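You operate a simulated robot arm through the tools that you are given. There is no shell and no other tool. Be economical: measure what you need, move in short steps, check, and stop when the job is done.

You run a simulated robot arm. Do the job below in one go: nothing can be reset, and whatever is moved stays where it is left.

TASK
Press the tare key of the tray scale three times. Press the on key of the tall scale to switch it off. Switch the red switch on the laptop bench off. Shut the drawer of the far left bench. Take the tape from the top of the far left bench and put it on top of the white panel. Close the door of the far left bench. Put the fuse on the top of the far left bench away on the top of the long table. Take the glue bottle and put it on the keypad on the top of the far left bench. Put the green strap from the top of the far left bench on the top of the small bench and the black strap on the middle shelf under the dock rack. Fetch the red sign from the top of the far left bench and set it on the charging mat. Put one of the motors from the top of the far left bench on the grey notebook there. Push the red bin lid shut. Take the bottle on the top of the small bench and put it away on the lower shelf of the back bench. Pull the fuses drawer open. Any order will do. Set down upright: glue bottle, sign, motor, bottle.
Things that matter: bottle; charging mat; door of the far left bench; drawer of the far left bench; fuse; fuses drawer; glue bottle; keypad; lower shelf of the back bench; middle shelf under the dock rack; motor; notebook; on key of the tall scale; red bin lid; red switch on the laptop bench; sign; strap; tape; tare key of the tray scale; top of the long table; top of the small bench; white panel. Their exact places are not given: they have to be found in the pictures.

The check looks at the end state, three seconds after you hand in, the way a careful person would. Anything else that was tipped, shoved, dropped, spilled or broken makes it a failure. A push-on lid holds only when it is set on centred and level and pressed home; a screw cap is set on level and turned clockwise until tight.

THE ROBOT
A 7-joint arm with a fingered hand on a trunk, on a base that drives. Base frame: it is fixed to the floor where the robot stands at the start and does not move with it; the origin is under the middle of the robot, x ahead of it, y to its left, z up; the surface under the hand at the start is at about z = 0.72. Readings come in m, degrees, newtons and seconds.
Its first joint turns from -166.0 to 166.0 degrees. Places, roughly: bottle [4, 0, 1]; charging mat [2.3, 2, 0.9]; door of the far left bench [2.2, -1.8, 0.4]; drawer of the far left bench [2.3, -2, 0.7]; fuse [2.5, -2.5, 1]; fuses drawer [-0.8, 2.1, 0.9]; glue bottle [2.25, -2.5, 1]; keypad (24x12x2 cm) [2.5, -2.5, 0.9]; lower shelf of the back bench [2.8, 2.3, 1.4]; middle shelf under the dock rack [4.1, -1.3, 0.4]; motor [3.5, -2.25, 1]; notebook [3, -2.5, 1]; on key of the tall scale [1.3, -0.2, 1]; red bin lid [3.9, 1.7, 1]; red switch on the laptop bench [1.9, -2, 0.8]; sign [3, -2.25, 1]; strap [3, -2.5, 1]; tape (6x5x2 cm) [2.4, -2.1, 0.9]; tare key of the tray scale [0.8, 0, 0.8]; top of the long table [-1, 2.2, 0.9]; top of the small bench (26x86 cm) [4, -0.2, 0.88]; white panel (9x10x8 cm) [2.9, -2.2, 0.9]. Payload 4 kg.
Tool frame: the origin (TCP) lies between the finger pads and is the grasp point; the fingertips stand 0.03 m ahead of it; z points along the fingers, y is the line along which they close. Largest opening 0.104 m; the body of the gripper starts 0.035 m behind the TCP. The gripper is a hand of 4 fingers: y runs from the thumb to the fingers, the wrist lies at [-0.015, -0.113, -0.19] in the tool frame, and closing takes about 1.5 s.
Orientation is that of the tool frame in the base frame, as a unit quaternion [x, y, z, w]. With the fingers straight down and the wrist toward the robot, the tool's x, y and z point along [0, 1, 0], [1, 0, 0] and [0, 0, -1] of the base frame.

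THE INTERFACE
- The arm moves only by the tool step_arm. Its argument "moves" is text: rows parted by semicolons, each of 6 numbers parted by spaces: the shift along the base's x, y, z in m, then the turn, a rotation vector about the base's x, y, z in degrees. In form: dx dy dz rx ry rz; .... A call has 1 to 20 rows; each row shifts and turns the commanded pose from where the row before left it. "gripper" is the gripper command, from -1 (shut) to 1 (fully open), values between in proportion, set as the call begins (left out, the last holds). A row lasts 0.2 s, in which the tool goes at most 0.05 m and 8.6 degrees; a call with a longer step from one row to the next is refused whole, and so is a gripper value outside its range. A pose out of reach is approached as far as the arm can. The call stops where the force on the tool passes 40 N (or 10 N more than at its start, if that is more) or the arm is blocked; 0.2 s more then pass. Each finger travels about 0.153 m/s and halts on what it meets, pressing with about 28 N; the grip force reading is that of the motor and also rises with nothing between the fingers. The clock runs only during rows and for 0.2 s after the last one: add rows that do not move to give the fingers time. The reply holds the time, the measured pose of the TCP, the force on the tool along the base axes, the opening and the grip force, in the units named above and with some noise, with the torque about the TCP (base axes, N m) and any sound that the robot's microphone picked up.
- Cameras (640 x 400 px; columns grow to the right, rows downward): "scene" is now at [0.3205, 0.1544, 1.2431]; the picture's right is [-0.48, -0.88, 0.00], its down [-0.38, 0.21, -0.90] and it looks along [0.79, -0.43, -0.43] (base axes); focal length 280 px, centre (320, 200). "wrist" rides on the gripper at [0.061, -0.092, -0.13] in the tool frame; the picture's right is [-0.81, 0.28, -0.52], its down [-0.53, -0.71, 0.46] and it looks along [-0.24, 0.64, 0.72] (tool axes); focal length 275 px, centre (320, 200).
- snapshot(camera): a new picture of that camera. The clock stands still meanwhile.
- roll_base(legs): drives the robot by 1 to 6 legs, each [ahead, left, turn to the left] in m, m and degrees, along the robot's own axes; the way and the turn of a leg run together, so that a leg with both is an arc; at most 1.5 m and 180 degrees a leg. The arm and the cameras ride along, it lands a little off, and it stops where it bumps. It gives what a move gives.
- set_fingers(index, middle, ring, thumb_bend, thumb_turn): sets how far each is bent, from 0 (flat) to 1 (curled in); at 0.3 the hand is open as for a grip, at 0.7 the pads meet at the TCP. One left out holds its place. A second passes; each finger stops where it meets its share of the squeeze, and holds until it gets a number again. A gripper value or a shape takes the hand back. It gives what a move gives, with no picture; readings hold the bend of each and the force on the fingers (four entries, about 0 where the hand has none), thumb and palm. thumb_turn goes from beside the hand (0) to across from the fingers (1), as for a grip.
- set_grasp(shape): the hand has 4 fingers and takes this shape, open, in about a second: jaw (thumb against the fingers, like two jaws); tri (thumb and two fingers); tip (a fingertip pinch); poke (one finger out to press); point (the index stretched); flat (the hand flat); cup (the hand cupped); fist (a fist). The gripper value then closes the fingers along that shape, each until it touches; the sizes above hold for jaw. It gives what a move gives, with no picture.
- head_to(pan, tilt): turns the head with the scene camera to pan (to the left, within 143 degrees either way) and tilt (down, from -29 to 69), counted from straight ahead of the robot. It gives what a move gives.
- locate(camera, pixels): for up to 12 pixels [column, row] of the newest picture of that camera ("zoom" is the newest enlarged one), the place [x, y, z] in the base frame of the surface seen there, good to about 0.002 m. The clock stands still meanwhile.
- inspect(camera, box): a new picture of the part [left, top, right, bottom] of that camera's present view, enlarged. The clock stands still meanwhile.
- close_job(): hands the job in; it is judged then, once.

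Work in short steps. Measure before you move; look again where a grasp or a placing could have gone wrong, and mend it. You have 371 turns and 312 pictures in all, those below and enlarged ones among them. Open the gripper and draw the arm clear of the work before you hand the job in, unless the task says otherwise; then end with one line.

The tools are called after "Emit:" by a JSON object that holds its "name" and its "arguments". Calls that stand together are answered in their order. step_arm: Moves the arm, as the interface text tells. Its arguments: {"type":"object","properties":{"moves":{"type":"string"},"gripper":{"type":"number"}},"required":["moves"]} The other tools are called the same way: set_grasp (shape) gives the hand a shape; set_fingers (index, middle, ring, thumb_bend, thumb_turn) moves the fingers one by one; roll_base (legs) drives the base; head_to (pan, tilt) turns the head that bears the scene camera; snapshot (camera) takes a picture; locate (camera, pixels) gives the place of the surface under pixels of a picture; inspect (camera, box) takes an enlarged picture of a part of a camera's view; close_job () hands the job in.

At the start:

```text
time_s: 0.0
position: [0.737, -0.0026, 1.0965]
tcp_rot: [0.707, 0.707, 0.001, 0.0]
wrist_force: [-0.5, -1.5, -0.6]
wrist_torque: [0.0, -0.01, -0.02]
width: 0.1039
grasp_force: 0.0
shape: jaw
bend: [0.3, 0.3, 0.3, 0.3, 0.98]
finger forces: [0.0, 0.0, 0.0, 0.0, 0.0, 0.0]
robot x, y, heading: [-0.0002, 0.0005, -0.1]
head pan, tilt: [-28.6, 25.6]
```

scene: 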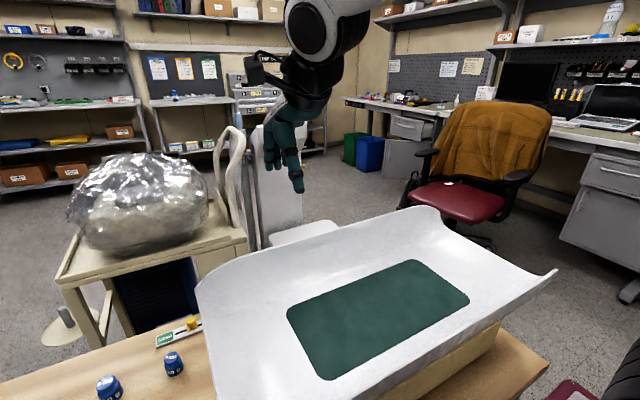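
wrist: 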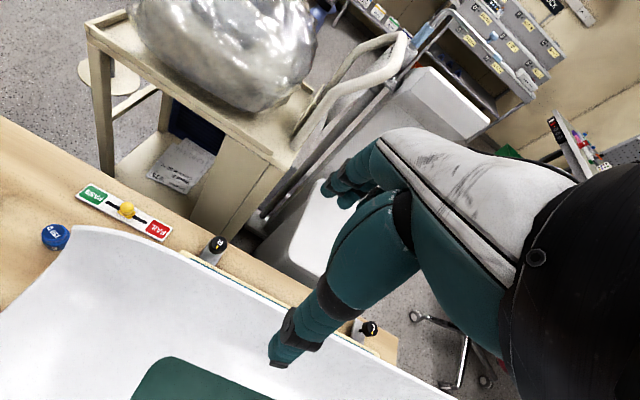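

I start by surveying: the scene shows the tray scale in front; I turn the head to look around.

Emit:
{"name": "head_to", "arguments": {"pan": 0, "tilt": 45}}

Emit:
{"name": "snapshot", "arguments": {"camera": "scene"}}

Emit:
{"name": "head_to", "arguments": {"pan": -45, "tilt": 15}}

Emit:
{"name": "snapshot", "arguments": {"camera": "scene"}}

Emit:
{"name": "head_to", "arguments": {"pan": 45, "tilt": 15}}

Emit:
{"name": "snapshot", "arguments": {"camera": "scene"}}

Emit:
{"name": "head_to", "arguments": {"pan": 120, "tilt": 20}}

Emit:
{"name": "snapshot", "arguments": {"camera": "scene"}}

```text
time_s: 0.9
position: [0.7367, -0.003, 1.0973]
tcp_rot: [0.708, 0.707, 0.0, 0.0]
wrist_force: [-0.6, 0.9, -0.3]
wrist_torque: [-0.03, -0.02, 0.03]
width: 0.1037
grasp_force: 0.1
shape: jaw
bend: [0.3, 0.3, 0.3, 0.3, 0.98]
finger forces: [0.1, 0.0, 0.1, 0.0, 0.1, 0.1]
robot x, y, heading: [-0.0017, 0.0017, 0.1]
head pan, tilt: [0.0, 45.0]
```

```text
309 pictures are left
```

scene: 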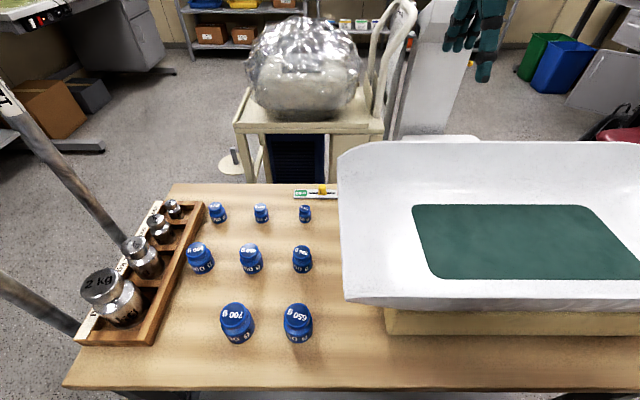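

```text
time_s: 2.0
position: [0.7374, -0.0033, 1.097]
tcp_rot: [0.707, 0.707, 0.0, 0.0]
wrist_force: [-0.3, -0.5, 0.3]
wrist_torque: [-0.03, 0.05, -0.01]
width: 0.1035
grasp_force: 0.1
shape: jaw
bend: [0.3, 0.3, 0.3, 0.3, 0.98]
finger forces: [0.1, 0.1, 0.1, 0.0, 0.0, 0.0]
robot x, y, heading: [0.0019, -0.002, 0.5]
head pan, tilt: [-45.0, 15.0]
```

```text
308 pictures are left
```

scene: 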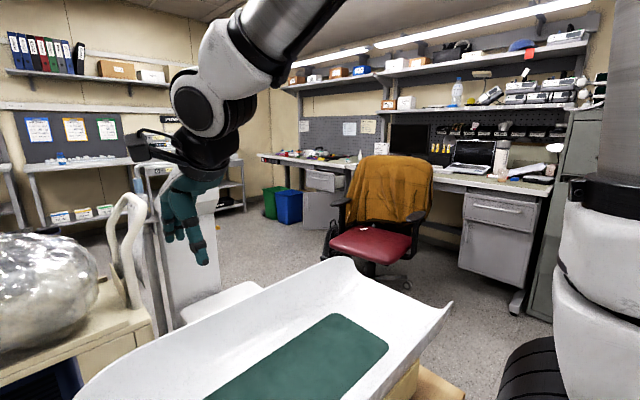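

```text
time_s: 3.7
position: [0.7365, -0.0024, 1.0973]
tcp_rot: [0.707, 0.707, -0.001, 0.0]
wrist_force: [0.6, -0.2, -0.3]
wrist_torque: [0.03, -0.01, 0.01]
width: 0.1038
grasp_force: 0.0
shape: jaw
bend: [0.3, 0.3, 0.3, 0.3, 0.98]
finger forces: [0.0, 0.1, 0.0, 0.0, 0.0, 0.1]
robot x, y, heading: [-0.0035, 0.0025, -0.1]
head pan, tilt: [45.0, 15.0]
```

```text
307 pictures are left
```

scene: 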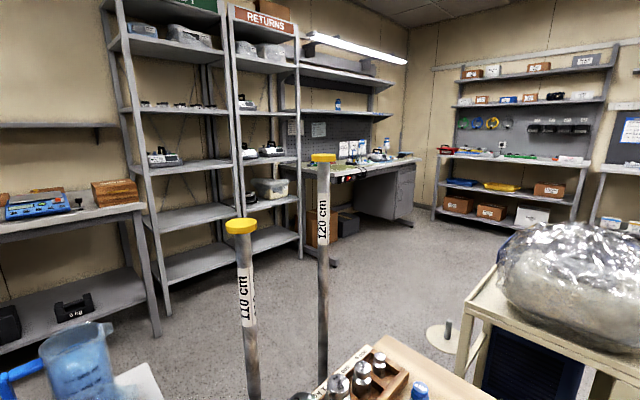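

```text
time_s: 5.2
position: [0.7374, -0.0043, 1.0968]
tcp_rot: [0.707, 0.707, -0.001, 0.0]
wrist_force: [0.3, 0.1, 0.2]
wrist_torque: [0.02, 0.0, -0.02]
width: 0.1035
grasp_force: 0.0
shape: jaw
bend: [0.3, 0.3, 0.3, 0.3, 0.98]
finger forces: [0.0, 0.0, 0.0, 0.0, 0.0, 0.0]
robot x, y, heading: [-0.0015, -0.0038, -0.1]
head pan, tilt: [120.0, 20.0]
```

```text
306 pictures are left
```

scene: 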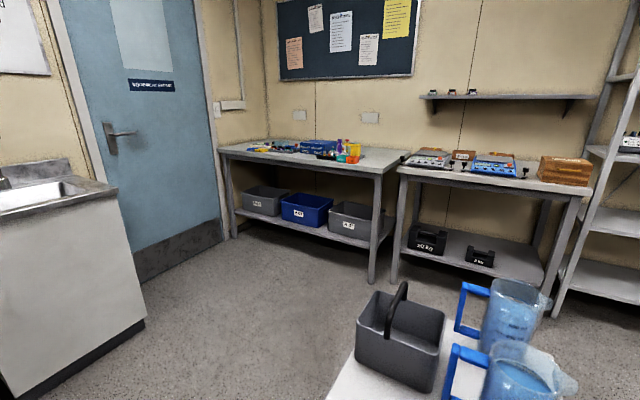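

Now I look at the near table and tall scale in more detail.

Emit:
{"name": "head_to", "arguments": {"pan": -20, "tilt": 55}}

Emit:
{"name": "snapshot", "arguments": {"camera": "scene"}}

Emit:
{"name": "head_to", "arguments": {"pan": -10, "tilt": 20}}

Emit:
{"name": "snapshot", "arguments": {"camera": "scene"}}

```text
time_s: 7.4
position: [0.7362, -0.0026, 1.0969]
tcp_rot: [0.707, 0.707, 0.0, 0.0]
wrist_force: [0.9, -0.1, -0.9]
wrist_torque: [-0.01, -0.01, 0.0]
width: 0.1036
grasp_force: 0.1
shape: jaw
bend: [0.3, 0.3, 0.3, 0.3, 0.98]
finger forces: [0.1, 0.0, 0.1, 0.0, 0.0, 0.0]
robot x, y, heading: [-0.0024, 0.0003, -0.0]
head pan, tilt: [-20.0, 55.0]
```

```text
305 pictures are left
```

scene: 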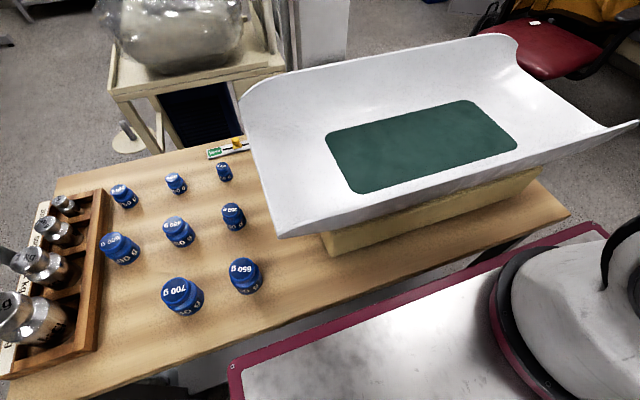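

```text
time_s: 8.4
position: [0.7363, -0.0028, 1.0961]
tcp_rot: [0.707, 0.707, 0.0, 0.0]
wrist_force: [0.1, 0.4, 0.4]
wrist_torque: [-0.02, 0.03, 0.02]
width: 0.1035
grasp_force: 0.1
shape: jaw
bend: [0.3, 0.3, 0.3, 0.3, 0.98]
finger forces: [0.0, 0.0, 0.1, 0.0, 0.0, 0.1]
robot x, y, heading: [-0.0014, 0.0008, 0.3]
head pan, tilt: [-10.0, 20.0]
```

```text
304 pictures are left
```

scene: 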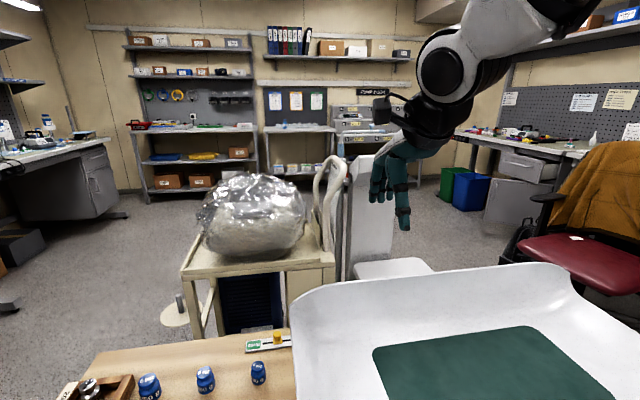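

I zoom the wrist view behind the tray.

Emit:
{"name": "inspect", "arguments": {"camera": "wrist", "box": [60, 160, 400, 400]}}

Emit:
{"name": "locate", "arguments": {"camera": "wrist", "pixels": [[210, 250], [370, 330], [125, 212], [200, 265]]}}

Emit:
{"name": "inspect", "arguments": {"camera": "scene", "box": [320, 130, 460, 280]}}

```text
1.67 times, centred on (230, 280) of wrist
```

zoom: 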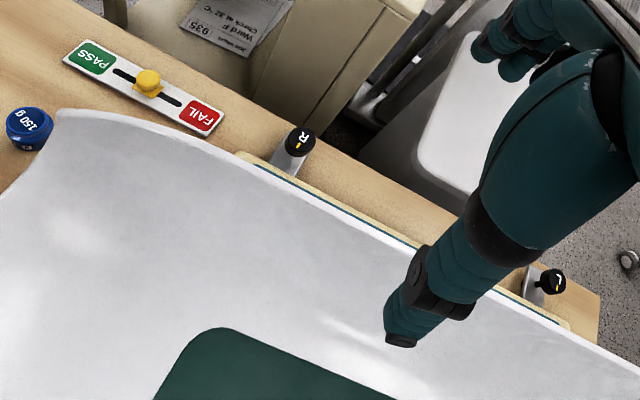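

```text
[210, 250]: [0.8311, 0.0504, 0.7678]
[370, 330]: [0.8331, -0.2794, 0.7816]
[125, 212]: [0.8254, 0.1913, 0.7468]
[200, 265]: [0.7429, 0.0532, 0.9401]
```

```text
2.67 times, centred on (390, 205) of scene
```

zoom: 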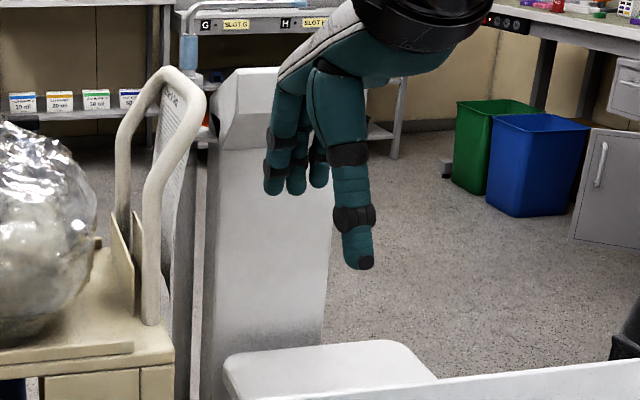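

I check the floor around the robot for driving paths.

Emit:
{"name": "head_to", "arguments": {"pan": -70, "tilt": 45}}

Emit:
{"name": "snapshot", "arguments": {"camera": "scene"}}

Emit:
{"name": "head_to", "arguments": {"pan": -140, "tilt": 35}}

Emit:
{"name": "snapshot", "arguments": {"camera": "scene"}}

Emit:
{"name": "head_to", "arguments": {"pan": 140, "tilt": 45}}

Emit:
{"name": "snapshot", "arguments": {"camera": "scene"}}

Emit:
{"name": "head_to", "arguments": {"pan": 75, "tilt": 40}}

Emit:
{"name": "snapshot", "arguments": {"camera": "scene"}}

```text
time_s: 9.7
position: [0.7362, -0.003, 1.0974]
tcp_rot: [0.707, 0.707, 0.001, 0.0]
wrist_force: [0.1, 0.5, -0.6]
wrist_torque: [0.01, 0.02, 0.0]
width: 0.1038
grasp_force: 0.0
shape: jaw
bend: [0.3, 0.3, 0.3, 0.3, 0.98]
finger forces: [0.0, 0.0, 0.0, 0.0, 0.0, 0.0]
robot x, y, heading: [0.0018, -0.001, 0.0]
head pan, tilt: [-70.0, 45.0]
```

```text
301 pictures are left
```

scene: 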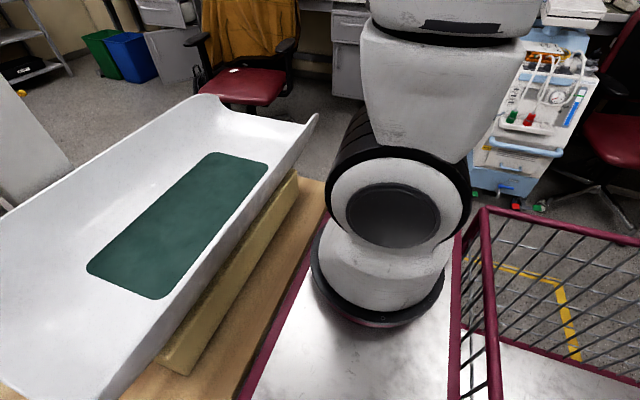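

```text
time_s: 11.1
position: [0.7364, -0.0023, 1.0975]
tcp_rot: [0.707, 0.707, 0.0, 0.001]
wrist_force: [-0.2, -0.2, -0.1]
wrist_torque: [-0.04, 0.0, 0.01]
width: 0.1035
grasp_force: 0.0
shape: jaw
bend: [0.3, 0.3, 0.3, 0.3, 0.98]
finger forces: [0.0, 0.0, 0.0, 0.0, 0.0, 0.1]
robot x, y, heading: [-0.0008, -0.0033, 0.1]
head pan, tilt: [-140.0, 35.0]
```

```text
300 pictures are left
```

scene: 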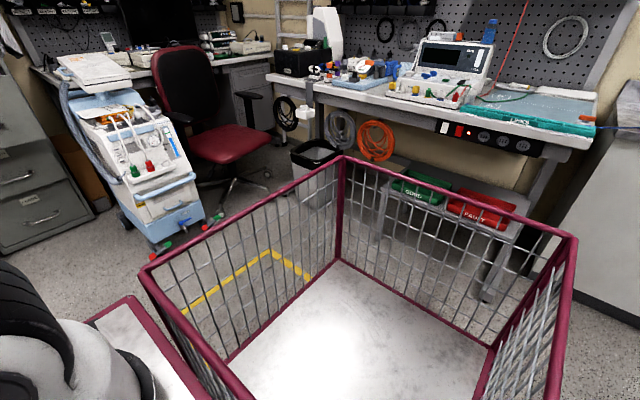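

```text
time_s: 15.0
position: [0.7357, -0.0031, 1.0974]
tcp_rot: [0.707, 0.707, 0.0, 0.0]
wrist_force: [-0.1, 0.7, -0.3]
wrist_torque: [-0.05, 0.0, 0.03]
width: 0.1036
grasp_force: 0.2
shape: jaw
bend: [0.3, 0.3, 0.3, 0.3, 0.98]
finger forces: [0.0, 0.0, 0.0, 0.0, 0.0, 0.0]
robot x, y, heading: [0.0019, -0.0029, 0.2]
head pan, tilt: [140.0, 45.0]
```

```text
299 pictures are left
```

scene: 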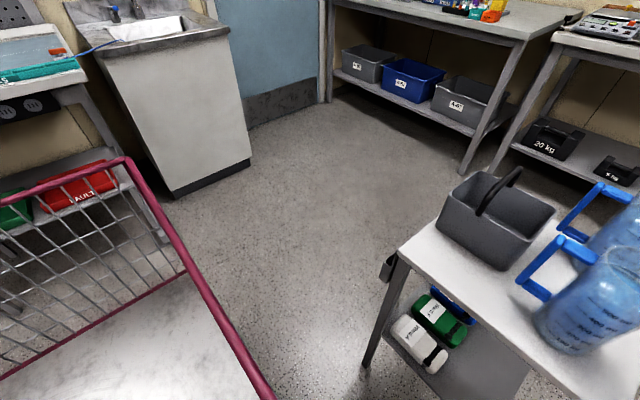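

```text
time_s: 16.3
position: [0.737, -0.0042, 1.0969]
tcp_rot: [0.707, 0.707, 0.0, 0.0]
wrist_force: [0.9, -0.1, 0.0]
wrist_torque: [0.01, 0.01, 0.02]
width: 0.1034
grasp_force: 0.1
shape: jaw
bend: [0.3, 0.3, 0.3, 0.3, 0.98]
finger forces: [0.1, 0.1, 0.0, 0.0, 0.0, 0.0]
robot x, y, heading: [0.0007, 0.0014, 0.2]
head pan, tilt: [75.0, 40.0]
```

```text
298 pictures are left
```

scene: 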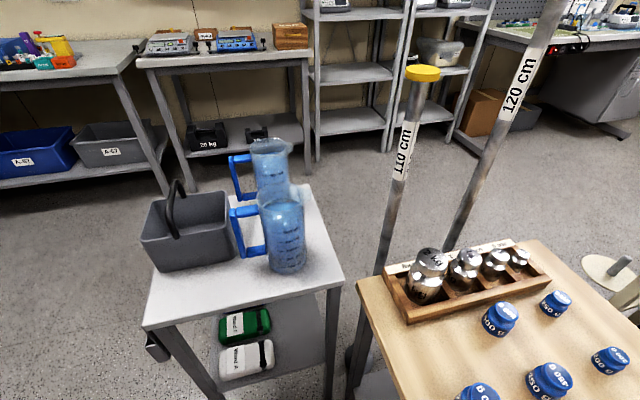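

I measure the robot's own footprint and some surroundings.

Emit:
{"name": "locate", "arguments": {"camera": "scene", "pixels": [[145, 325], [345, 290], [310, 190], [360, 285], [530, 245], [350, 345], [412, 75], [620, 265], [270, 40], [110, 60], [500, 20], [590, 110]]}}

Emit:
{"name": "head_to", "arguments": {"pan": -140, "tilt": 35}}

Emit:
{"name": "snapshot", "arguments": {"camera": "scene"}}

Emit:
{"name": "locate", "arguments": {"camera": "scene", "pixels": [[143, 272], [345, 160], [572, 240], [128, 300], [105, 315], [340, 262], [490, 345]]}}

Emit:
{"name": "head_to", "arguments": {"pan": -60, "tilt": 60}}

Emit:
{"name": "snapshot", "arguments": {"camera": "scene"}}

Emit:
{"name": "head_to", "arguments": {"pan": 20, "tilt": 69}}

Emit:
{"name": "snapshot", "arguments": {"camera": "scene"}}

```text
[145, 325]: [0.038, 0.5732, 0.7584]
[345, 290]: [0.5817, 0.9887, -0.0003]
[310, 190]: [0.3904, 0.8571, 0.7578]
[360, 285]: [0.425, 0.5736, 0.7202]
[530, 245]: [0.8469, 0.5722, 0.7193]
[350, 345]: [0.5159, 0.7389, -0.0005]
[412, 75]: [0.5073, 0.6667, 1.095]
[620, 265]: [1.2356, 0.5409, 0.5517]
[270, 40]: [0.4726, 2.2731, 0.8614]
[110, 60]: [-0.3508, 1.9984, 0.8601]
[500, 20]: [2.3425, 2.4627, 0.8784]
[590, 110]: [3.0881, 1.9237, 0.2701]
```

```text
time_s: 19.4
position: [0.7369, -0.0022, 1.0971]
tcp_rot: [0.707, 0.707, -0.001, 0.0]
wrist_force: [0.3, 0.6, 0.3]
wrist_torque: [0.01, -0.03, 0.01]
width: 0.1037
grasp_force: 0.1
shape: jaw
bend: [0.3, 0.3, 0.3, 0.3, 0.98]
finger forces: [0.0, 0.0, 0.0, 0.0, 0.0, 0.0]
robot x, y, heading: [0.0028, -0.0001, -0.2]
head pan, tilt: [-140.0, 35.0]
```

```text
297 pictures are left
```

scene: 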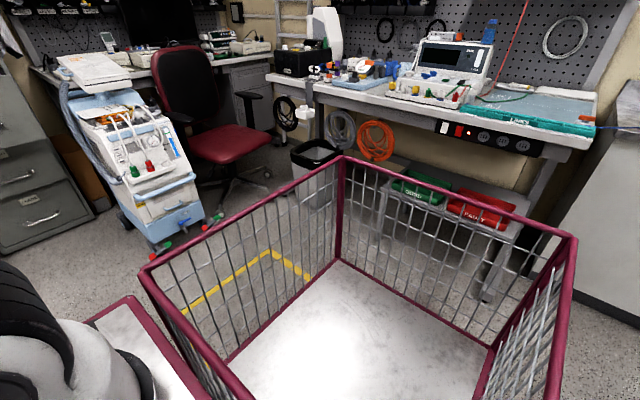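

```text
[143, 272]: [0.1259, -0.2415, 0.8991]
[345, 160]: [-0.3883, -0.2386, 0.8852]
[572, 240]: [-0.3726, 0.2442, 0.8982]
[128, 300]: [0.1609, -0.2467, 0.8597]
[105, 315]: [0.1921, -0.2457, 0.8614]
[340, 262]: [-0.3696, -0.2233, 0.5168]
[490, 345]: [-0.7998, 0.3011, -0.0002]
```

```text
time_s: 21.0
position: [0.7367, -0.0024, 1.0964]
tcp_rot: [0.706, 0.708, 0.0, -0.001]
wrist_force: [-0.8, -0.5, 0.2]
wrist_torque: [0.01, 0.0, 0.0]
width: 0.1037
grasp_force: 0.0
shape: jaw
bend: [0.3, 0.3, 0.3, 0.3, 0.98]
finger forces: [0.0, 0.0, 0.0, 0.0, 0.0, 0.0]
robot x, y, heading: [-0.0018, -0.002, -0.2]
head pan, tilt: [-60.0, 60.0]
```

```text
296 pictures are left
```

scene: 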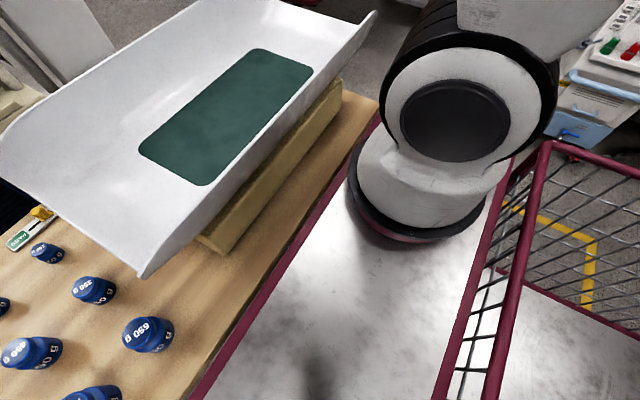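

```text
time_s: 22.5
position: [0.7365, -0.0033, 1.0957]
tcp_rot: [0.707, 0.707, 0.0, 0.0]
wrist_force: [0.0, -0.9, -0.1]
wrist_torque: [0.04, 0.04, -0.02]
width: 0.1035
grasp_force: 0.0
shape: jaw
bend: [0.3, 0.3, 0.3, 0.3, 0.98]
finger forces: [0.1, 0.1, 0.0, 0.1, 0.1, 0.0]
robot x, y, heading: [-0.0002, 0.0004, 0.0]
head pan, tilt: [20.0, 68.8]
```

```text
295 pictures are left
```

scene: 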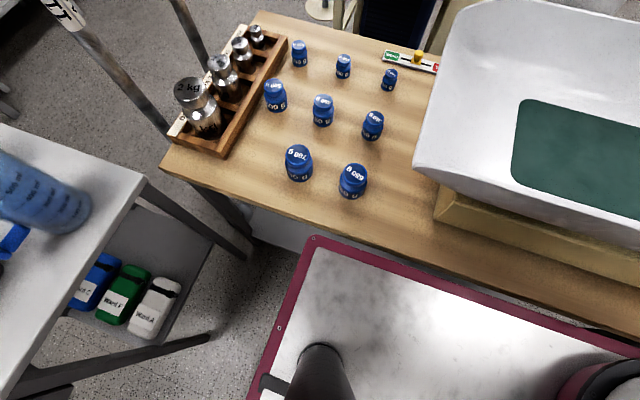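

I locate corners of the deck and the key spots around.

Emit:
{"name": "locate", "arguments": {"camera": "scene", "pixels": [[313, 240], [250, 395], [600, 345], [165, 168], [258, 14], [440, 205], [145, 185], [580, 390], [310, 355], [60, 230], [220, 150]]}}

Emit:
{"name": "head_to", "arguments": {"pan": -90, "tilt": 25}}

Emit:
{"name": "snapshot", "arguments": {"camera": "scene"}}

Emit:
{"name": "locate", "arguments": {"camera": "scene", "pixels": [[320, 390], [100, 330], [200, 300], [100, 200], [50, 150], [560, 330], [430, 220], [180, 200]]}}

```text
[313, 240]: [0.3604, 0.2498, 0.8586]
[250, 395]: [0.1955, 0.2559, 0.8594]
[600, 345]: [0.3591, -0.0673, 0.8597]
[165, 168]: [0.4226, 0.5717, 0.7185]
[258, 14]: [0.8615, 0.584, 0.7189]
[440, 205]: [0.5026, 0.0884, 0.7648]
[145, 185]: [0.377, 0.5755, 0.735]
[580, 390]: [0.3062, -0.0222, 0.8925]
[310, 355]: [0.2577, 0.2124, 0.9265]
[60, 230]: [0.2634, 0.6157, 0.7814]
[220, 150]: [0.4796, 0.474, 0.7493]
```

```text
time_s: 24.4
position: [0.7365, -0.0031, 1.0962]
tcp_rot: [0.708, 0.707, 0.0, 0.0]
wrist_force: [0.0, 0.1, 0.1]
wrist_torque: [-0.02, 0.0, 0.01]
width: 0.1038
grasp_force: 0.0
shape: jaw
bend: [0.3, 0.3, 0.3, 0.3, 0.98]
finger forces: [0.0, 0.1, 0.0, 0.0, 0.0, 0.0]
robot x, y, heading: [0.0021, 0.003, 0.1]
head pan, tilt: [-90.0, 25.0]
```

```text
294 pictures are left
```

scene: 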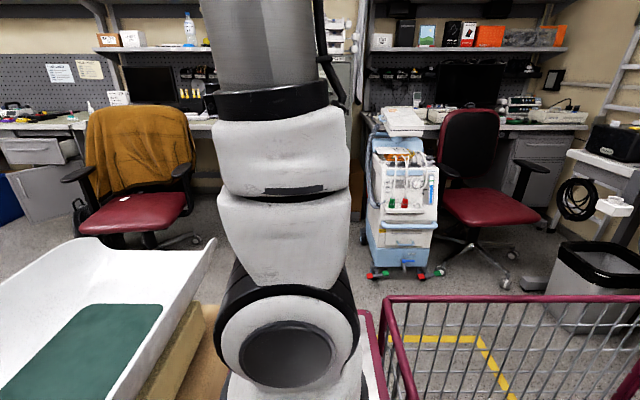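

```text
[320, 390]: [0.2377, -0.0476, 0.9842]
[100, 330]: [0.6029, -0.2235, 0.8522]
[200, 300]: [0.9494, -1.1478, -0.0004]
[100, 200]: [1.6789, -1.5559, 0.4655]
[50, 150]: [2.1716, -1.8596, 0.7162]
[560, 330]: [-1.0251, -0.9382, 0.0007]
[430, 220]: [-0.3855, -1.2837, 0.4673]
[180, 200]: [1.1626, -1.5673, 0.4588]
```

I map the free floor to the right and left with head views and floor locates.

Emit:
{"name": "head_to", "arguments": {"pan": -50, "tilt": 30}}

Emit:
{"name": "snapshot", "arguments": {"camera": "scene"}}

Emit:
{"name": "locate", "arguments": {"camera": "scene", "pixels": [[335, 205], [420, 240], [370, 225], [420, 170], [300, 130], [440, 310], [440, 390], [540, 180], [610, 180], [150, 90], [215, 165], [180, 205]]}}

Emit:
{"name": "head_to", "arguments": {"pan": 70, "tilt": 35}}

Emit:
{"name": "snapshot", "arguments": {"camera": "scene"}}

Emit:
{"name": "locate", "arguments": {"camera": "scene", "pixels": [[60, 220], [190, 180], [310, 130], [400, 105], [440, 100], [560, 180], [615, 180], [300, 260], [90, 110], [160, 100], [520, 100], [350, 190]]}}

```text
time_s: 25.4
position: [0.7364, -0.0025, 1.0971]
tcp_rot: [0.707, 0.707, 0.001, 0.0]
wrist_force: [1.2, 0.1, -0.1]
wrist_torque: [-0.01, -0.02, 0.02]
width: 0.1034
grasp_force: 0.0
shape: jaw
bend: [0.3, 0.3, 0.3, 0.3, 0.98]
finger forces: [0.1, 0.0, 0.0, 0.0, 0.0, 0.1]
robot x, y, heading: [-0.0037, -0.0022, 0.1]
head pan, tilt: [-50.0, 30.0]
```

```text
293 pictures are left
```

scene: 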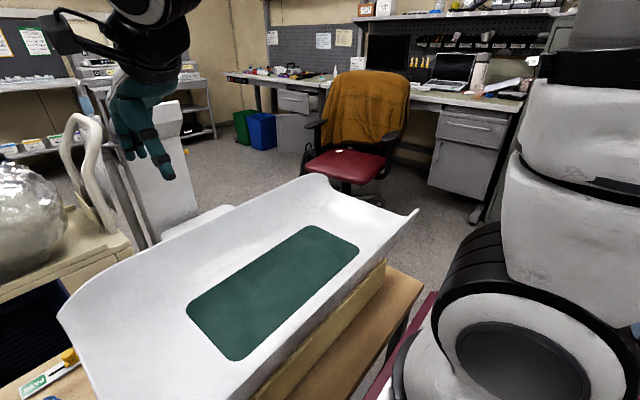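

```text
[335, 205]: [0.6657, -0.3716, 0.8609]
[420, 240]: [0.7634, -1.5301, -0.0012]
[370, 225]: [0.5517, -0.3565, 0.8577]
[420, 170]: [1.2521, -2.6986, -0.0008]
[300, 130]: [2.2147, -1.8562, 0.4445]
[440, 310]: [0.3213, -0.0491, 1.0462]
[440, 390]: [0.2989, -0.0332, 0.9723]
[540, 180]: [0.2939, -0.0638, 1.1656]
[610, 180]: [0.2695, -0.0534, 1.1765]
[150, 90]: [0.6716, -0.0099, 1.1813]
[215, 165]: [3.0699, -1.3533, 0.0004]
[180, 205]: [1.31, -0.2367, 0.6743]
```

```text
time_s: 27.4
position: [0.7365, -0.0029, 1.0972]
tcp_rot: [0.707, 0.707, 0.0, 0.0]
wrist_force: [0.3, -0.2, 0.2]
wrist_torque: [-0.02, -0.03, -0.03]
width: 0.1038
grasp_force: 0.1
shape: jaw
bend: [0.3, 0.3, 0.3, 0.3, 0.98]
finger forces: [0.0, 0.0, 0.1, 0.1, 0.0, 0.0]
robot x, y, heading: [-0.001, -0.003, -0.1]
head pan, tilt: [70.0, 35.0]
```

```text
292 pictures are left
```

scene: 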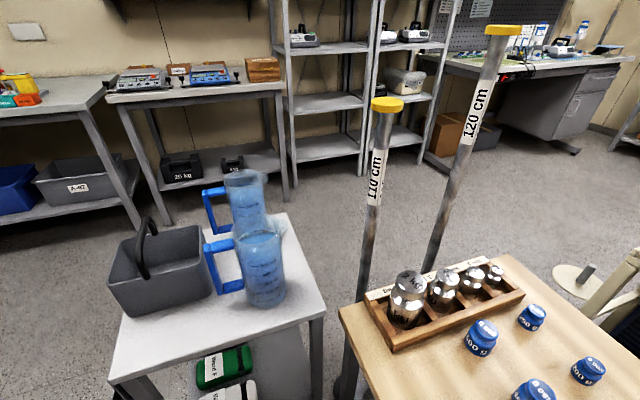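

```text
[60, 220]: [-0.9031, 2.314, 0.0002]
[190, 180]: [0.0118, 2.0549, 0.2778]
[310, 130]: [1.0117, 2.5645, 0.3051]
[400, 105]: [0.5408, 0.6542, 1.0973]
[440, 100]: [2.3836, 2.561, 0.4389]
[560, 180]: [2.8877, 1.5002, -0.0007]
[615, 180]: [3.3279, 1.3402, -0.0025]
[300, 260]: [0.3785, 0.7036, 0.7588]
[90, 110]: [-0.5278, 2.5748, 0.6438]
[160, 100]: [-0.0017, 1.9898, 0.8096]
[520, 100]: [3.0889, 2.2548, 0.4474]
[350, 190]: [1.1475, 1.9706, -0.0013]
```

The R/L posts sit on the scale's far side, so I tilt the hand to bring the wrist camera over the far edge looking back.

Emit:
{"name": "step_arm", "arguments": {"moves": "0.02 0.01 0 0 7.5 0;0.02 0.01 0 0 7.5 0;0.02 0.01 0 0 7.5 0;0.02 0.01 0 0 7.5 0;0.02 0.01 0 0 7.5 0;0.02 0.01 0 0 7.5 0;0.02 0.01 0 0 7.5 0;0.02 0.01 0 0 7.5 0;0 0 0 0 0 0"}}

Emit:
{"name": "snapshot", "arguments": {"camera": "wrist"}}

```text
time_s: 29.4
position: [0.8961, 0.0784, 1.0947]
tcp_rot: [0.612, 0.612, -0.355, -0.354]
wrist_force: [-0.4, 0.4, 1.0]
wrist_torque: [-0.01, -0.04, -0.02]
width: 0.1037
grasp_force: 0.1
shape: jaw
bend: [0.3, 0.3, 0.3, 0.3, 0.98]
finger forces: [0.0, 0.0, 0.1, 0.1, 0.0, 0.0]
robot x, y, heading: [0.0023, 0.0006, -0.1]
head pan, tilt: [70.0, 35.0]
```

```text
291 pictures are left
```

wrist: 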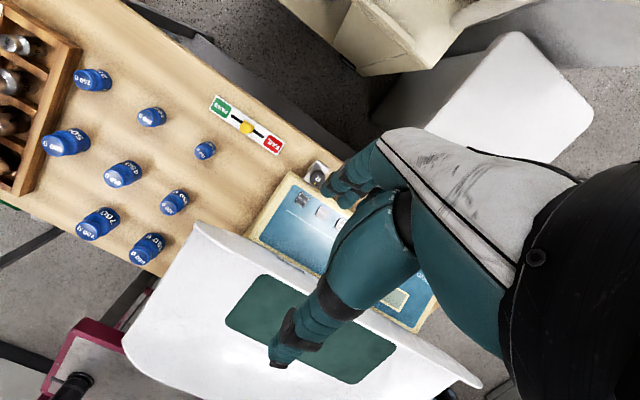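

Nice: the scale's console face is now visible around (300,220). I zoom in.

Emit:
{"name": "inspect", "arguments": {"camera": "wrist", "box": [230, 140, 470, 340]}}

Emit:
{"name": "locate", "arguments": {"camera": "wrist", "pixels": [[302, 198], [325, 215], [280, 225], [270, 245], [318, 172]]}}

```text
2.00 times, centred on (350, 240) of wrist
```

zoom: 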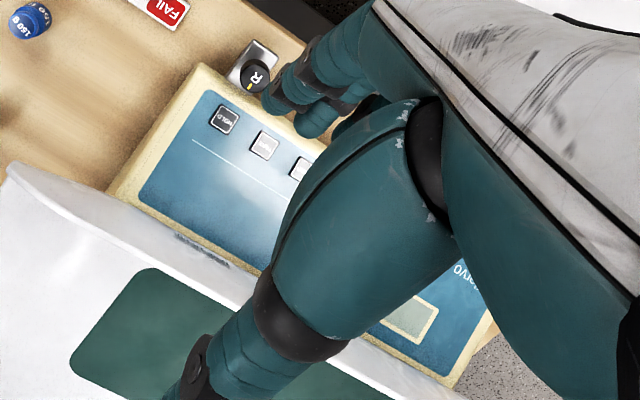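

```text
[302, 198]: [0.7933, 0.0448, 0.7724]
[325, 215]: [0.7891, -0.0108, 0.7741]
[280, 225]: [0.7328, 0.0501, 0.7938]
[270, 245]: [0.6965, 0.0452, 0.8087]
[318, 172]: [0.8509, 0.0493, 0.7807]
```

Keys line the panel; hand occludes the rest. I shift the hand -y to see them all.

Emit:
{"name": "step_arm", "arguments": {"moves": "0 -0.05 0 0 0 0;0 -0.05 0 0 0 0;0 -0.05 0 0 0 0;0 -0.05 0 0 0 0;0 0 0 0 0 0"}}

Emit:
{"name": "inspect", "arguments": {"camera": "wrist", "box": [130, 60, 450, 260]}}

```text
time_s: 30.6
position: [0.8989, -0.1227, 1.099]
tcp_rot: [0.613, 0.612, -0.353, -0.354]
wrist_force: [-0.5, -0.2, 0.8]
wrist_torque: [0.05, 0.01, 0.02]
width: 0.104
grasp_force: 0.1
shape: jaw
bend: [0.3, 0.3, 0.3, 0.3, 0.98]
finger forces: [0.0, 0.0, 0.0, 0.1, 0.1, 0.0]
robot x, y, heading: [-0.0006, -0.0017, 0.0]
head pan, tilt: [70.0, 35.0]
```

```text
2.00 times, centred on (290, 160) of wrist
```

zoom: 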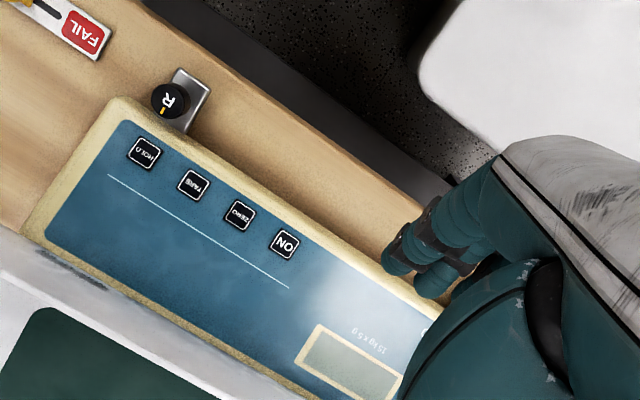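

HOLD, TARE, ZERO, ON are readable. I locate the tare key.

Emit:
{"name": "locate", "arguments": {"camera": "zoom", "pixels": [[194, 185], [182, 182], [208, 188], [198, 174], [190, 197], [145, 153], [238, 215], [300, 390], [145, 250], [175, 100]]}}

Emit:
{"name": "set_grasp", "arguments": {"shape": "poke"}}

Emit:
{"name": "snapshot", "arguments": {"camera": "wrist"}}

```text
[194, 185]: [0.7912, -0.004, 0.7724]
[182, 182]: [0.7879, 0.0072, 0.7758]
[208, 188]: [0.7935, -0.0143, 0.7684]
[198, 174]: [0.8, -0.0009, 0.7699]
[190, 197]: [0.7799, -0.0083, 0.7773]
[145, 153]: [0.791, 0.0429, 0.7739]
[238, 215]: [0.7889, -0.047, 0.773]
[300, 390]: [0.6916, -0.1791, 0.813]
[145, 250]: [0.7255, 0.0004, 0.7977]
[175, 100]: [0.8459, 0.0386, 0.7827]
```

```text
time_s: 31.6
position: [0.9009, -0.1225, 1.0988]
tcp_rot: [0.611, 0.613, -0.354, -0.353]
wrist_force: [0.4, -0.2, 0.0]
wrist_torque: [-0.01, 0.0, -0.02]
width: 0.0001
grasp_force: 0.0
shape: poke
bend: [0.7, 0.7, 0.99, 1.0, 1.0]
finger forces: [0.0, 0.1, 0.0, 0.0, 0.1, 0.0]
robot x, y, heading: [-0.0009, 0.0012, 0.1]
head pan, tilt: [70.0, 35.0]
```

```text
288 pictures are left
```

wrist: 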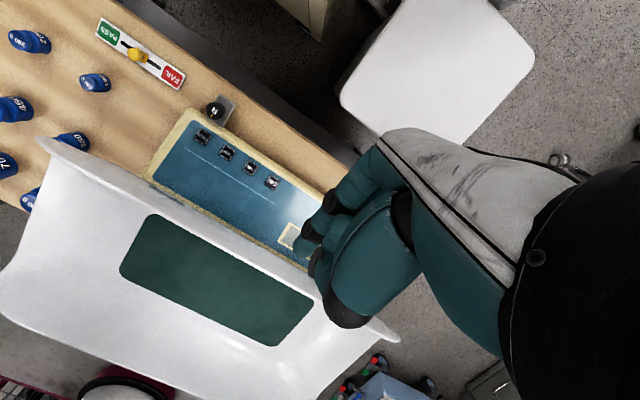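

I zoom on the hand to understand the poke geometry.

Emit:
{"name": "inspect", "arguments": {"camera": "wrist", "box": [270, 120, 430, 340]}}

Emit:
{"name": "set_grasp", "arguments": {"shape": "point"}}

Emit:
{"name": "snapshot", "arguments": {"camera": "wrist"}}

```text
1.82 times, centred on (350, 230) of wrist
```

zoom: 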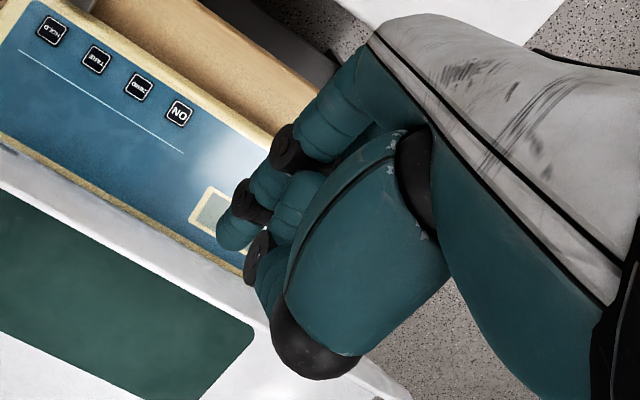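

```text
time_s: 32.5
position: [0.8984, -0.1219, 1.0977]
tcp_rot: [0.612, 0.612, -0.354, -0.354]
wrist_force: [-0.4, 0.3, 0.3]
wrist_torque: [-0.06, -0.02, 0.0]
width: 0.0
grasp_force: 0.0
shape: point
bend: [0.2, 1.0, 1.0, 0.98, 0.88]
finger forces: [0.0, 0.1, 0.0, 0.1, 0.0, 0.0]
robot x, y, heading: [-0.0008, 0.0003, 0.3]
head pan, tilt: [70.0, 35.0]
```

```text
286 pictures are left
```

wrist: 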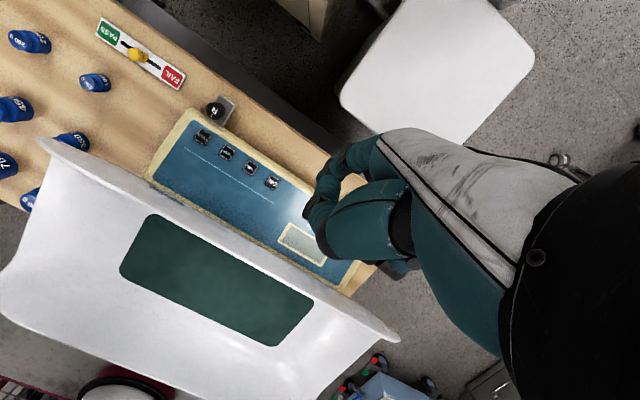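

I take the poke shape, ease the tilt back to 40°, and look at the fingertip with both cameras.

Emit:
{"name": "set_grasp", "arguments": {"shape": "poke"}}

Emit:
{"name": "step_arm", "arguments": {"moves": "-0.015 0.03 -0.01 0 -7 0;-0.015 0.03 -0.01 0 -7 0;0 0.03 -0.01 0 -6 0;0 0 0 0 0 0"}}

Emit:
{"name": "head_to", "arguments": {"pan": -15, "tilt": 20}}

Emit:
{"name": "snapshot", "arguments": {"camera": "scene"}}

Emit:
{"name": "snapshot", "arguments": {"camera": "wrist"}}

```text
time_s: 33.4
position: [0.8995, -0.1216, 1.0981]
tcp_rot: [0.612, 0.612, -0.354, -0.353]
wrist_force: [-0.3, 0.2, -0.9]
wrist_torque: [-0.01, 0.0, -0.02]
width: 0.0003
grasp_force: 0.1
shape: poke
bend: [0.7, 0.7, 0.99, 1.0, 1.0]
finger forces: [0.1, 0.0, 0.0, 0.0, 0.1, 0.1]
robot x, y, heading: [0.0012, 0.0017, 0.1]
head pan, tilt: [70.0, 35.0]
```

```text
time_s: 34.4
position: [0.8693, -0.0346, 1.0648]
tcp_rot: [0.665, 0.665, -0.241, -0.241]
wrist_force: [1.1, -0.2, 0.7]
wrist_torque: [0.01, 0.02, -0.01]
width: 0.0
grasp_force: 0.0
shape: poke
bend: [0.7, 0.7, 0.99, 1.0, 1.0]
finger forces: [0.1, 0.1, 0.0, 0.1, 0.0, 0.0]
robot x, y, heading: [0.0034, 0.0025, 0.0]
head pan, tilt: [70.0, 35.0]
```

```text
time_s: 35.9
position: [0.8699, -0.0341, 1.0657]
tcp_rot: [0.664, 0.664, -0.242, -0.243]
wrist_force: [0.3, 0.2, -0.4]
wrist_torque: [0.02, 0.04, 0.01]
width: 0.0
grasp_force: 0.1
shape: poke
bend: [0.7, 0.7, 0.99, 1.0, 1.0]
finger forces: [0.0, 0.0, 0.1, 0.0, 0.1, 0.0]
robot x, y, heading: [0.0019, 0.0006, 0.0]
head pan, tilt: [-15.0, 20.0]
```

```text
285 pictures are left
```

scene: 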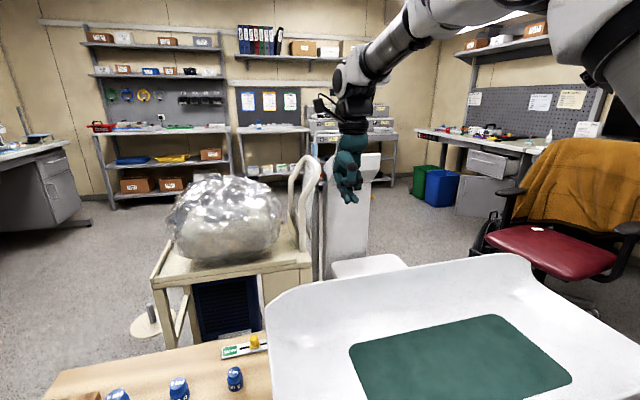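

```text
284 pictures are left
```

wrist: 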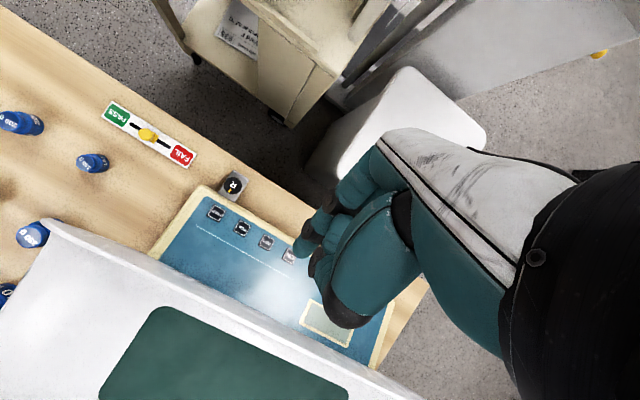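

Emit:
{"name": "inspect", "arguments": {"camera": "scene", "box": [310, 130, 390, 220]}}

Emit:
{"name": "locate", "arguments": {"camera": "wrist", "pixels": [[301, 247], [316, 262], [320, 285], [345, 318], [325, 200]]}}

Emit:
{"name": "locate", "arguments": {"camera": "zoom", "pixels": [[290, 315], [225, 250], [322, 260]]}}

```text
4.44 times, centred on (350, 175) of scene
```

zoom: 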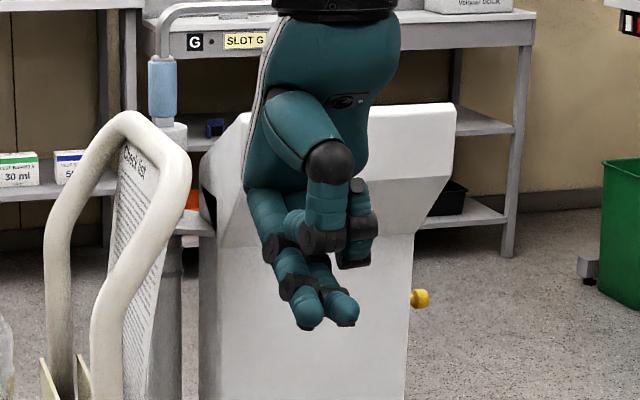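

```text
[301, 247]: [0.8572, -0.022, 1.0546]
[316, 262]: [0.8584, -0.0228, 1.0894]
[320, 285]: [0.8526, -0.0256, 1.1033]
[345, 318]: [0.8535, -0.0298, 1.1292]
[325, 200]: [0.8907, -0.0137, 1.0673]
```

```text
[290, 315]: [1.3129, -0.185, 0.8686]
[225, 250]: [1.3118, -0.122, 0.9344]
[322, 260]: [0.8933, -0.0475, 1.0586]
```

Two fingertips stick out together; I curl the middle finger so only the index pokes, and look again.

Emit:
{"name": "set_fingers", "arguments": {"index": 0.7, "middle": 1, "ring": 1, "thumb_bend": 1}}

Emit:
{"name": "inspect", "arguments": {"camera": "scene", "box": [310, 130, 390, 220]}}

Emit:
{"name": "inspect", "arguments": {"camera": "wrist", "box": [250, 150, 410, 350]}}

```text
time_s: 36.9
position: [0.8686, -0.0343, 1.0645]
tcp_rot: [0.665, 0.664, -0.242, -0.242]
wrist_force: [0.3, 0.4, -0.2]
wrist_torque: [0.0, 0.01, 0.01]
width: 0.0228
grasp_force: 0.0
shape: fingers
bend: [0.34, 1.0, 1.0, 1.0, 1.0]
finger forces: [0.1, 0.0, 0.0, 0.0, 0.0, 0.1]
robot x, y, heading: [-0.0003, -0.0001, -0.0]
head pan, tilt: [-15.0, 20.0]
```

```text
4.44 times, centred on (350, 175) of scene
```

zoom: 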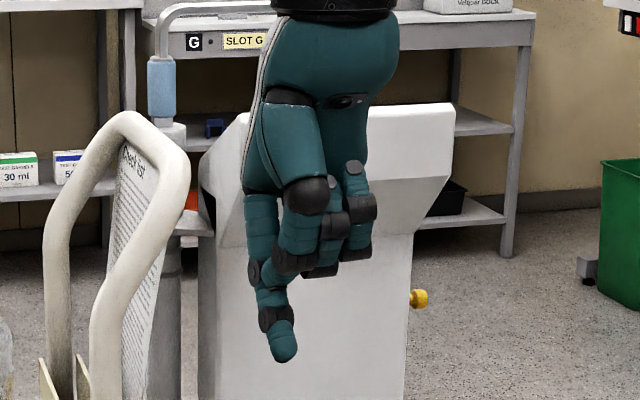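

```text
2.00 times, centred on (330, 250) of wrist
```

zoom: 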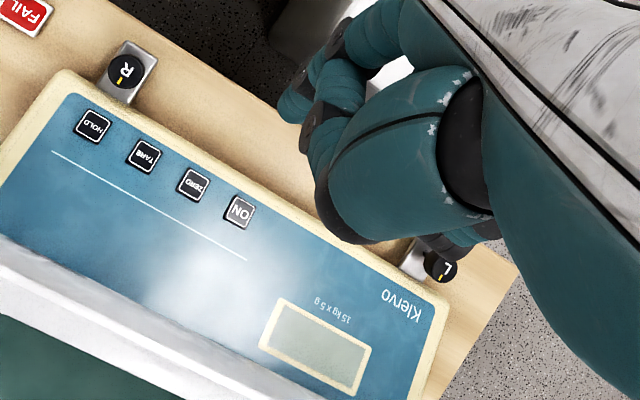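

Now a clean single index finger. Locate its tip from both views.

Emit:
{"name": "locate", "arguments": {"camera": "zoom", "pixels": [[286, 108], [282, 112], [290, 118], [300, 85]]}}

Emit:
{"name": "inspect", "arguments": {"camera": "scene", "box": [330, 170, 370, 220]}}

Emit:
{"name": "locate", "arguments": {"camera": "zoom", "pixels": [[300, 270], [320, 260], [275, 260]]}}

```text
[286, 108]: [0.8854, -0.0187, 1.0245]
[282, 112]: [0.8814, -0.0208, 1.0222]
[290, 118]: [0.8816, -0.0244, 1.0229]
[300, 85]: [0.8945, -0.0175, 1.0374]
```

```text
8.00 times, centred on (350, 195) of scene
```

zoom: 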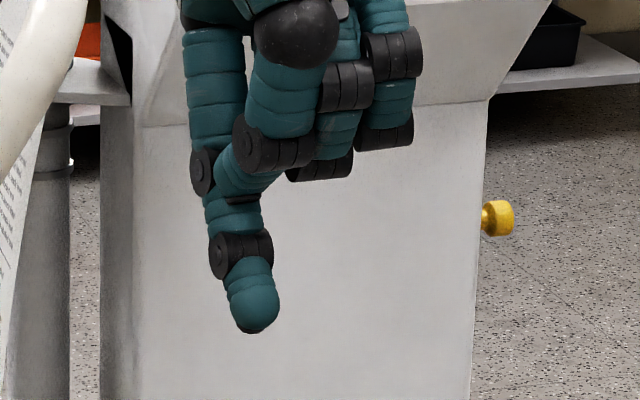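

```text
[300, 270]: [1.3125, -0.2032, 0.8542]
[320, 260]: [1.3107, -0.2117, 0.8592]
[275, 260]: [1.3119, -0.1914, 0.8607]
```

Tip offset from TCP ≈ (0.013,0.011,-0.044). I tilt 15° more for tray clearance, position above the tare key (tip 4 cm above), and check.

Emit:
{"name": "step_arm", "arguments": {"moves": "-0.04 0.01 -0.02 0 7.5 0;-0.039 0.01 -0.04 0 7.5 0;0 0 -0.045 0 0 0;0 0 -0.045 0 0 0;0 0 -0.045 0 0 0;0 0 -0.015 0 0 0;0 0 0 0 0 0"}}

Emit:
{"name": "snapshot", "arguments": {"camera": "wrist"}}

Emit:
{"name": "head_to", "arguments": {"pan": -15, "tilt": 35}}

Emit:
{"name": "snapshot", "arguments": {"camera": "scene"}}

```text
refused: row 2 steps farther than a row can; nothing moved
```

```text
279 pictures are left
```

wrist: 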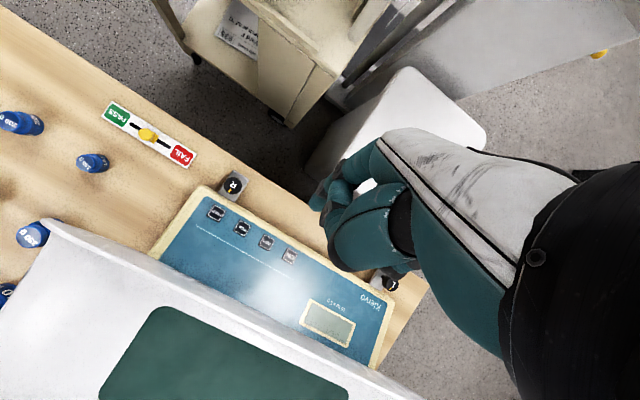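

```text
time_s: 37.7
position: [0.8687, -0.0341, 1.0633]
tcp_rot: [0.664, 0.665, -0.243, -0.242]
wrist_force: [0.0, -0.3, -0.9]
wrist_torque: [0.02, 0.02, -0.01]
width: 0.0228
grasp_force: 0.1
shape: fingers
bend: [0.35, 1.0, 1.0, 1.0, 1.0]
finger forces: [0.0, 0.0, 0.1, 0.0, 0.0, 0.1]
robot x, y, heading: [0.0016, -0.0033, -0.2]
head pan, tilt: [-15.0, 35.0]
```

```text
278 pictures are left
```

scene: 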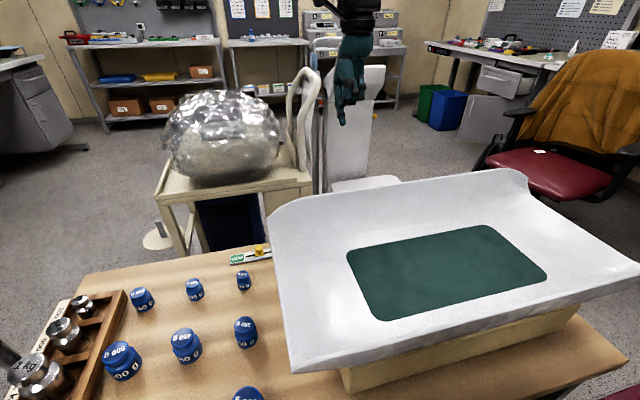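

Row too long (vector >0.05); I split the steps smaller. The z drop stops with the tip ~4 cm above.

Emit:
{"name": "step_arm", "arguments": {"moves": "-0.04 0.01 -0.02 0 7.5 0;-0.02 0.01 -0.04 0 7.5 0;-0.019 0 -0.04 0 0 0;0 0 -0.045 0 0 0;0 0 -0.045 0 0 0;0 0 -0.02 0 0 0;0 0 0 0 0 0"}}

Emit:
{"name": "inspect", "arguments": {"camera": "wrist", "box": [200, 80, 520, 320]}}

Emit:
{"name": "snapshot", "arguments": {"camera": "scene"}}

```text
time_s: 39.3
position: [0.7875, -0.0133, 0.8578]
tcp_rot: [0.627, 0.628, -0.327, -0.326]
wrist_force: [-0.2, 0.4, 0.1]
wrist_torque: [-0.02, 0.01, 0.02]
width: 0.0219
grasp_force: 0.1
shape: fingers
bend: [0.35, 1.0, 1.0, 1.0, 1.0]
finger forces: [0.0, 0.0, 0.1, 0.0, 0.1, 0.0]
robot x, y, heading: [-0.0007, -0.0021, 0.1]
head pan, tilt: [-15.0, 35.0]
```

```text
1.67 times, centred on (360, 200) of wrist
```

zoom: 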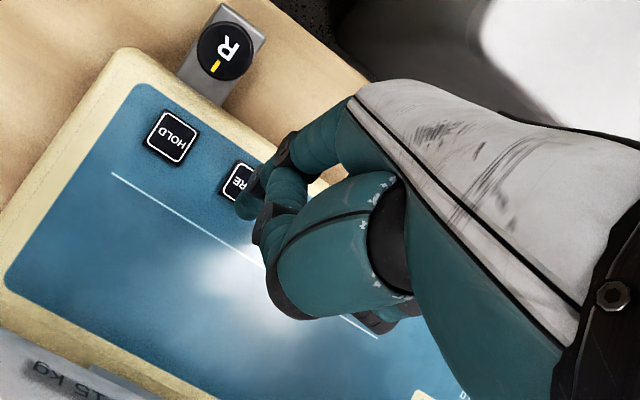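

```text
276 pictures are left
```

scene: 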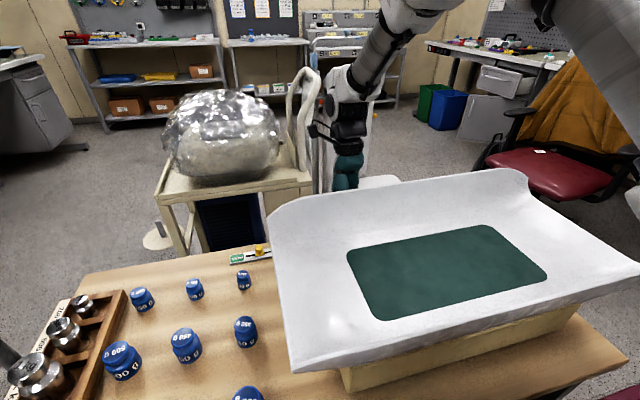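

Emit:
{"name": "locate", "arguments": {"camera": "zoom", "pixels": [[245, 208], [250, 215], [243, 200], [260, 190], [235, 180]]}}

```text
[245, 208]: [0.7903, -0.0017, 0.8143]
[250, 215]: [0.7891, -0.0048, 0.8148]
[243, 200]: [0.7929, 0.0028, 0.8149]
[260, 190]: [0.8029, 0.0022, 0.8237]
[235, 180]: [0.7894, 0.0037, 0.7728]
```

Fingertip at (0.790,-0.002,0.813), right over tare (0.791,-0.004,0.7725). I descend and press gently, listening for a click.

Emit:
{"name": "step_arm", "arguments": {"moves": "0 0.002 -0.02 0 0 0;0 0 -0.012 0 0 0;0 0 -0.004 0 0 0;0 0 -0.003 0 0 0;0 0 -0.002 0 0 0;0 0 0 0 0 0"}}

```text
time_s: 40.4
position: [0.792, -0.0109, 0.821]
tcp_rot: [0.629, 0.629, -0.322, -0.324]
wrist_force: [1.4, 0.1, 11.8]
wrist_torque: [0.08, -0.05, -0.01]
width: 0.0188
grasp_force: 6.0
shape: fingers
bend: [0.71, 1.0, 1.0, 0.99, 1.0]
finger forces: [11.3, 0.0, 0.1, 0.2, 0.0, 0.0]
robot x, y, heading: [0.0029, -0.0006, -0.2]
head pan, tilt: [-15.0, 35.0]
heard: click
stopped in row 5: the force on the tool passed its limit at 42 N (the readings are from after the stop); the commanded pose is now the measured one
```

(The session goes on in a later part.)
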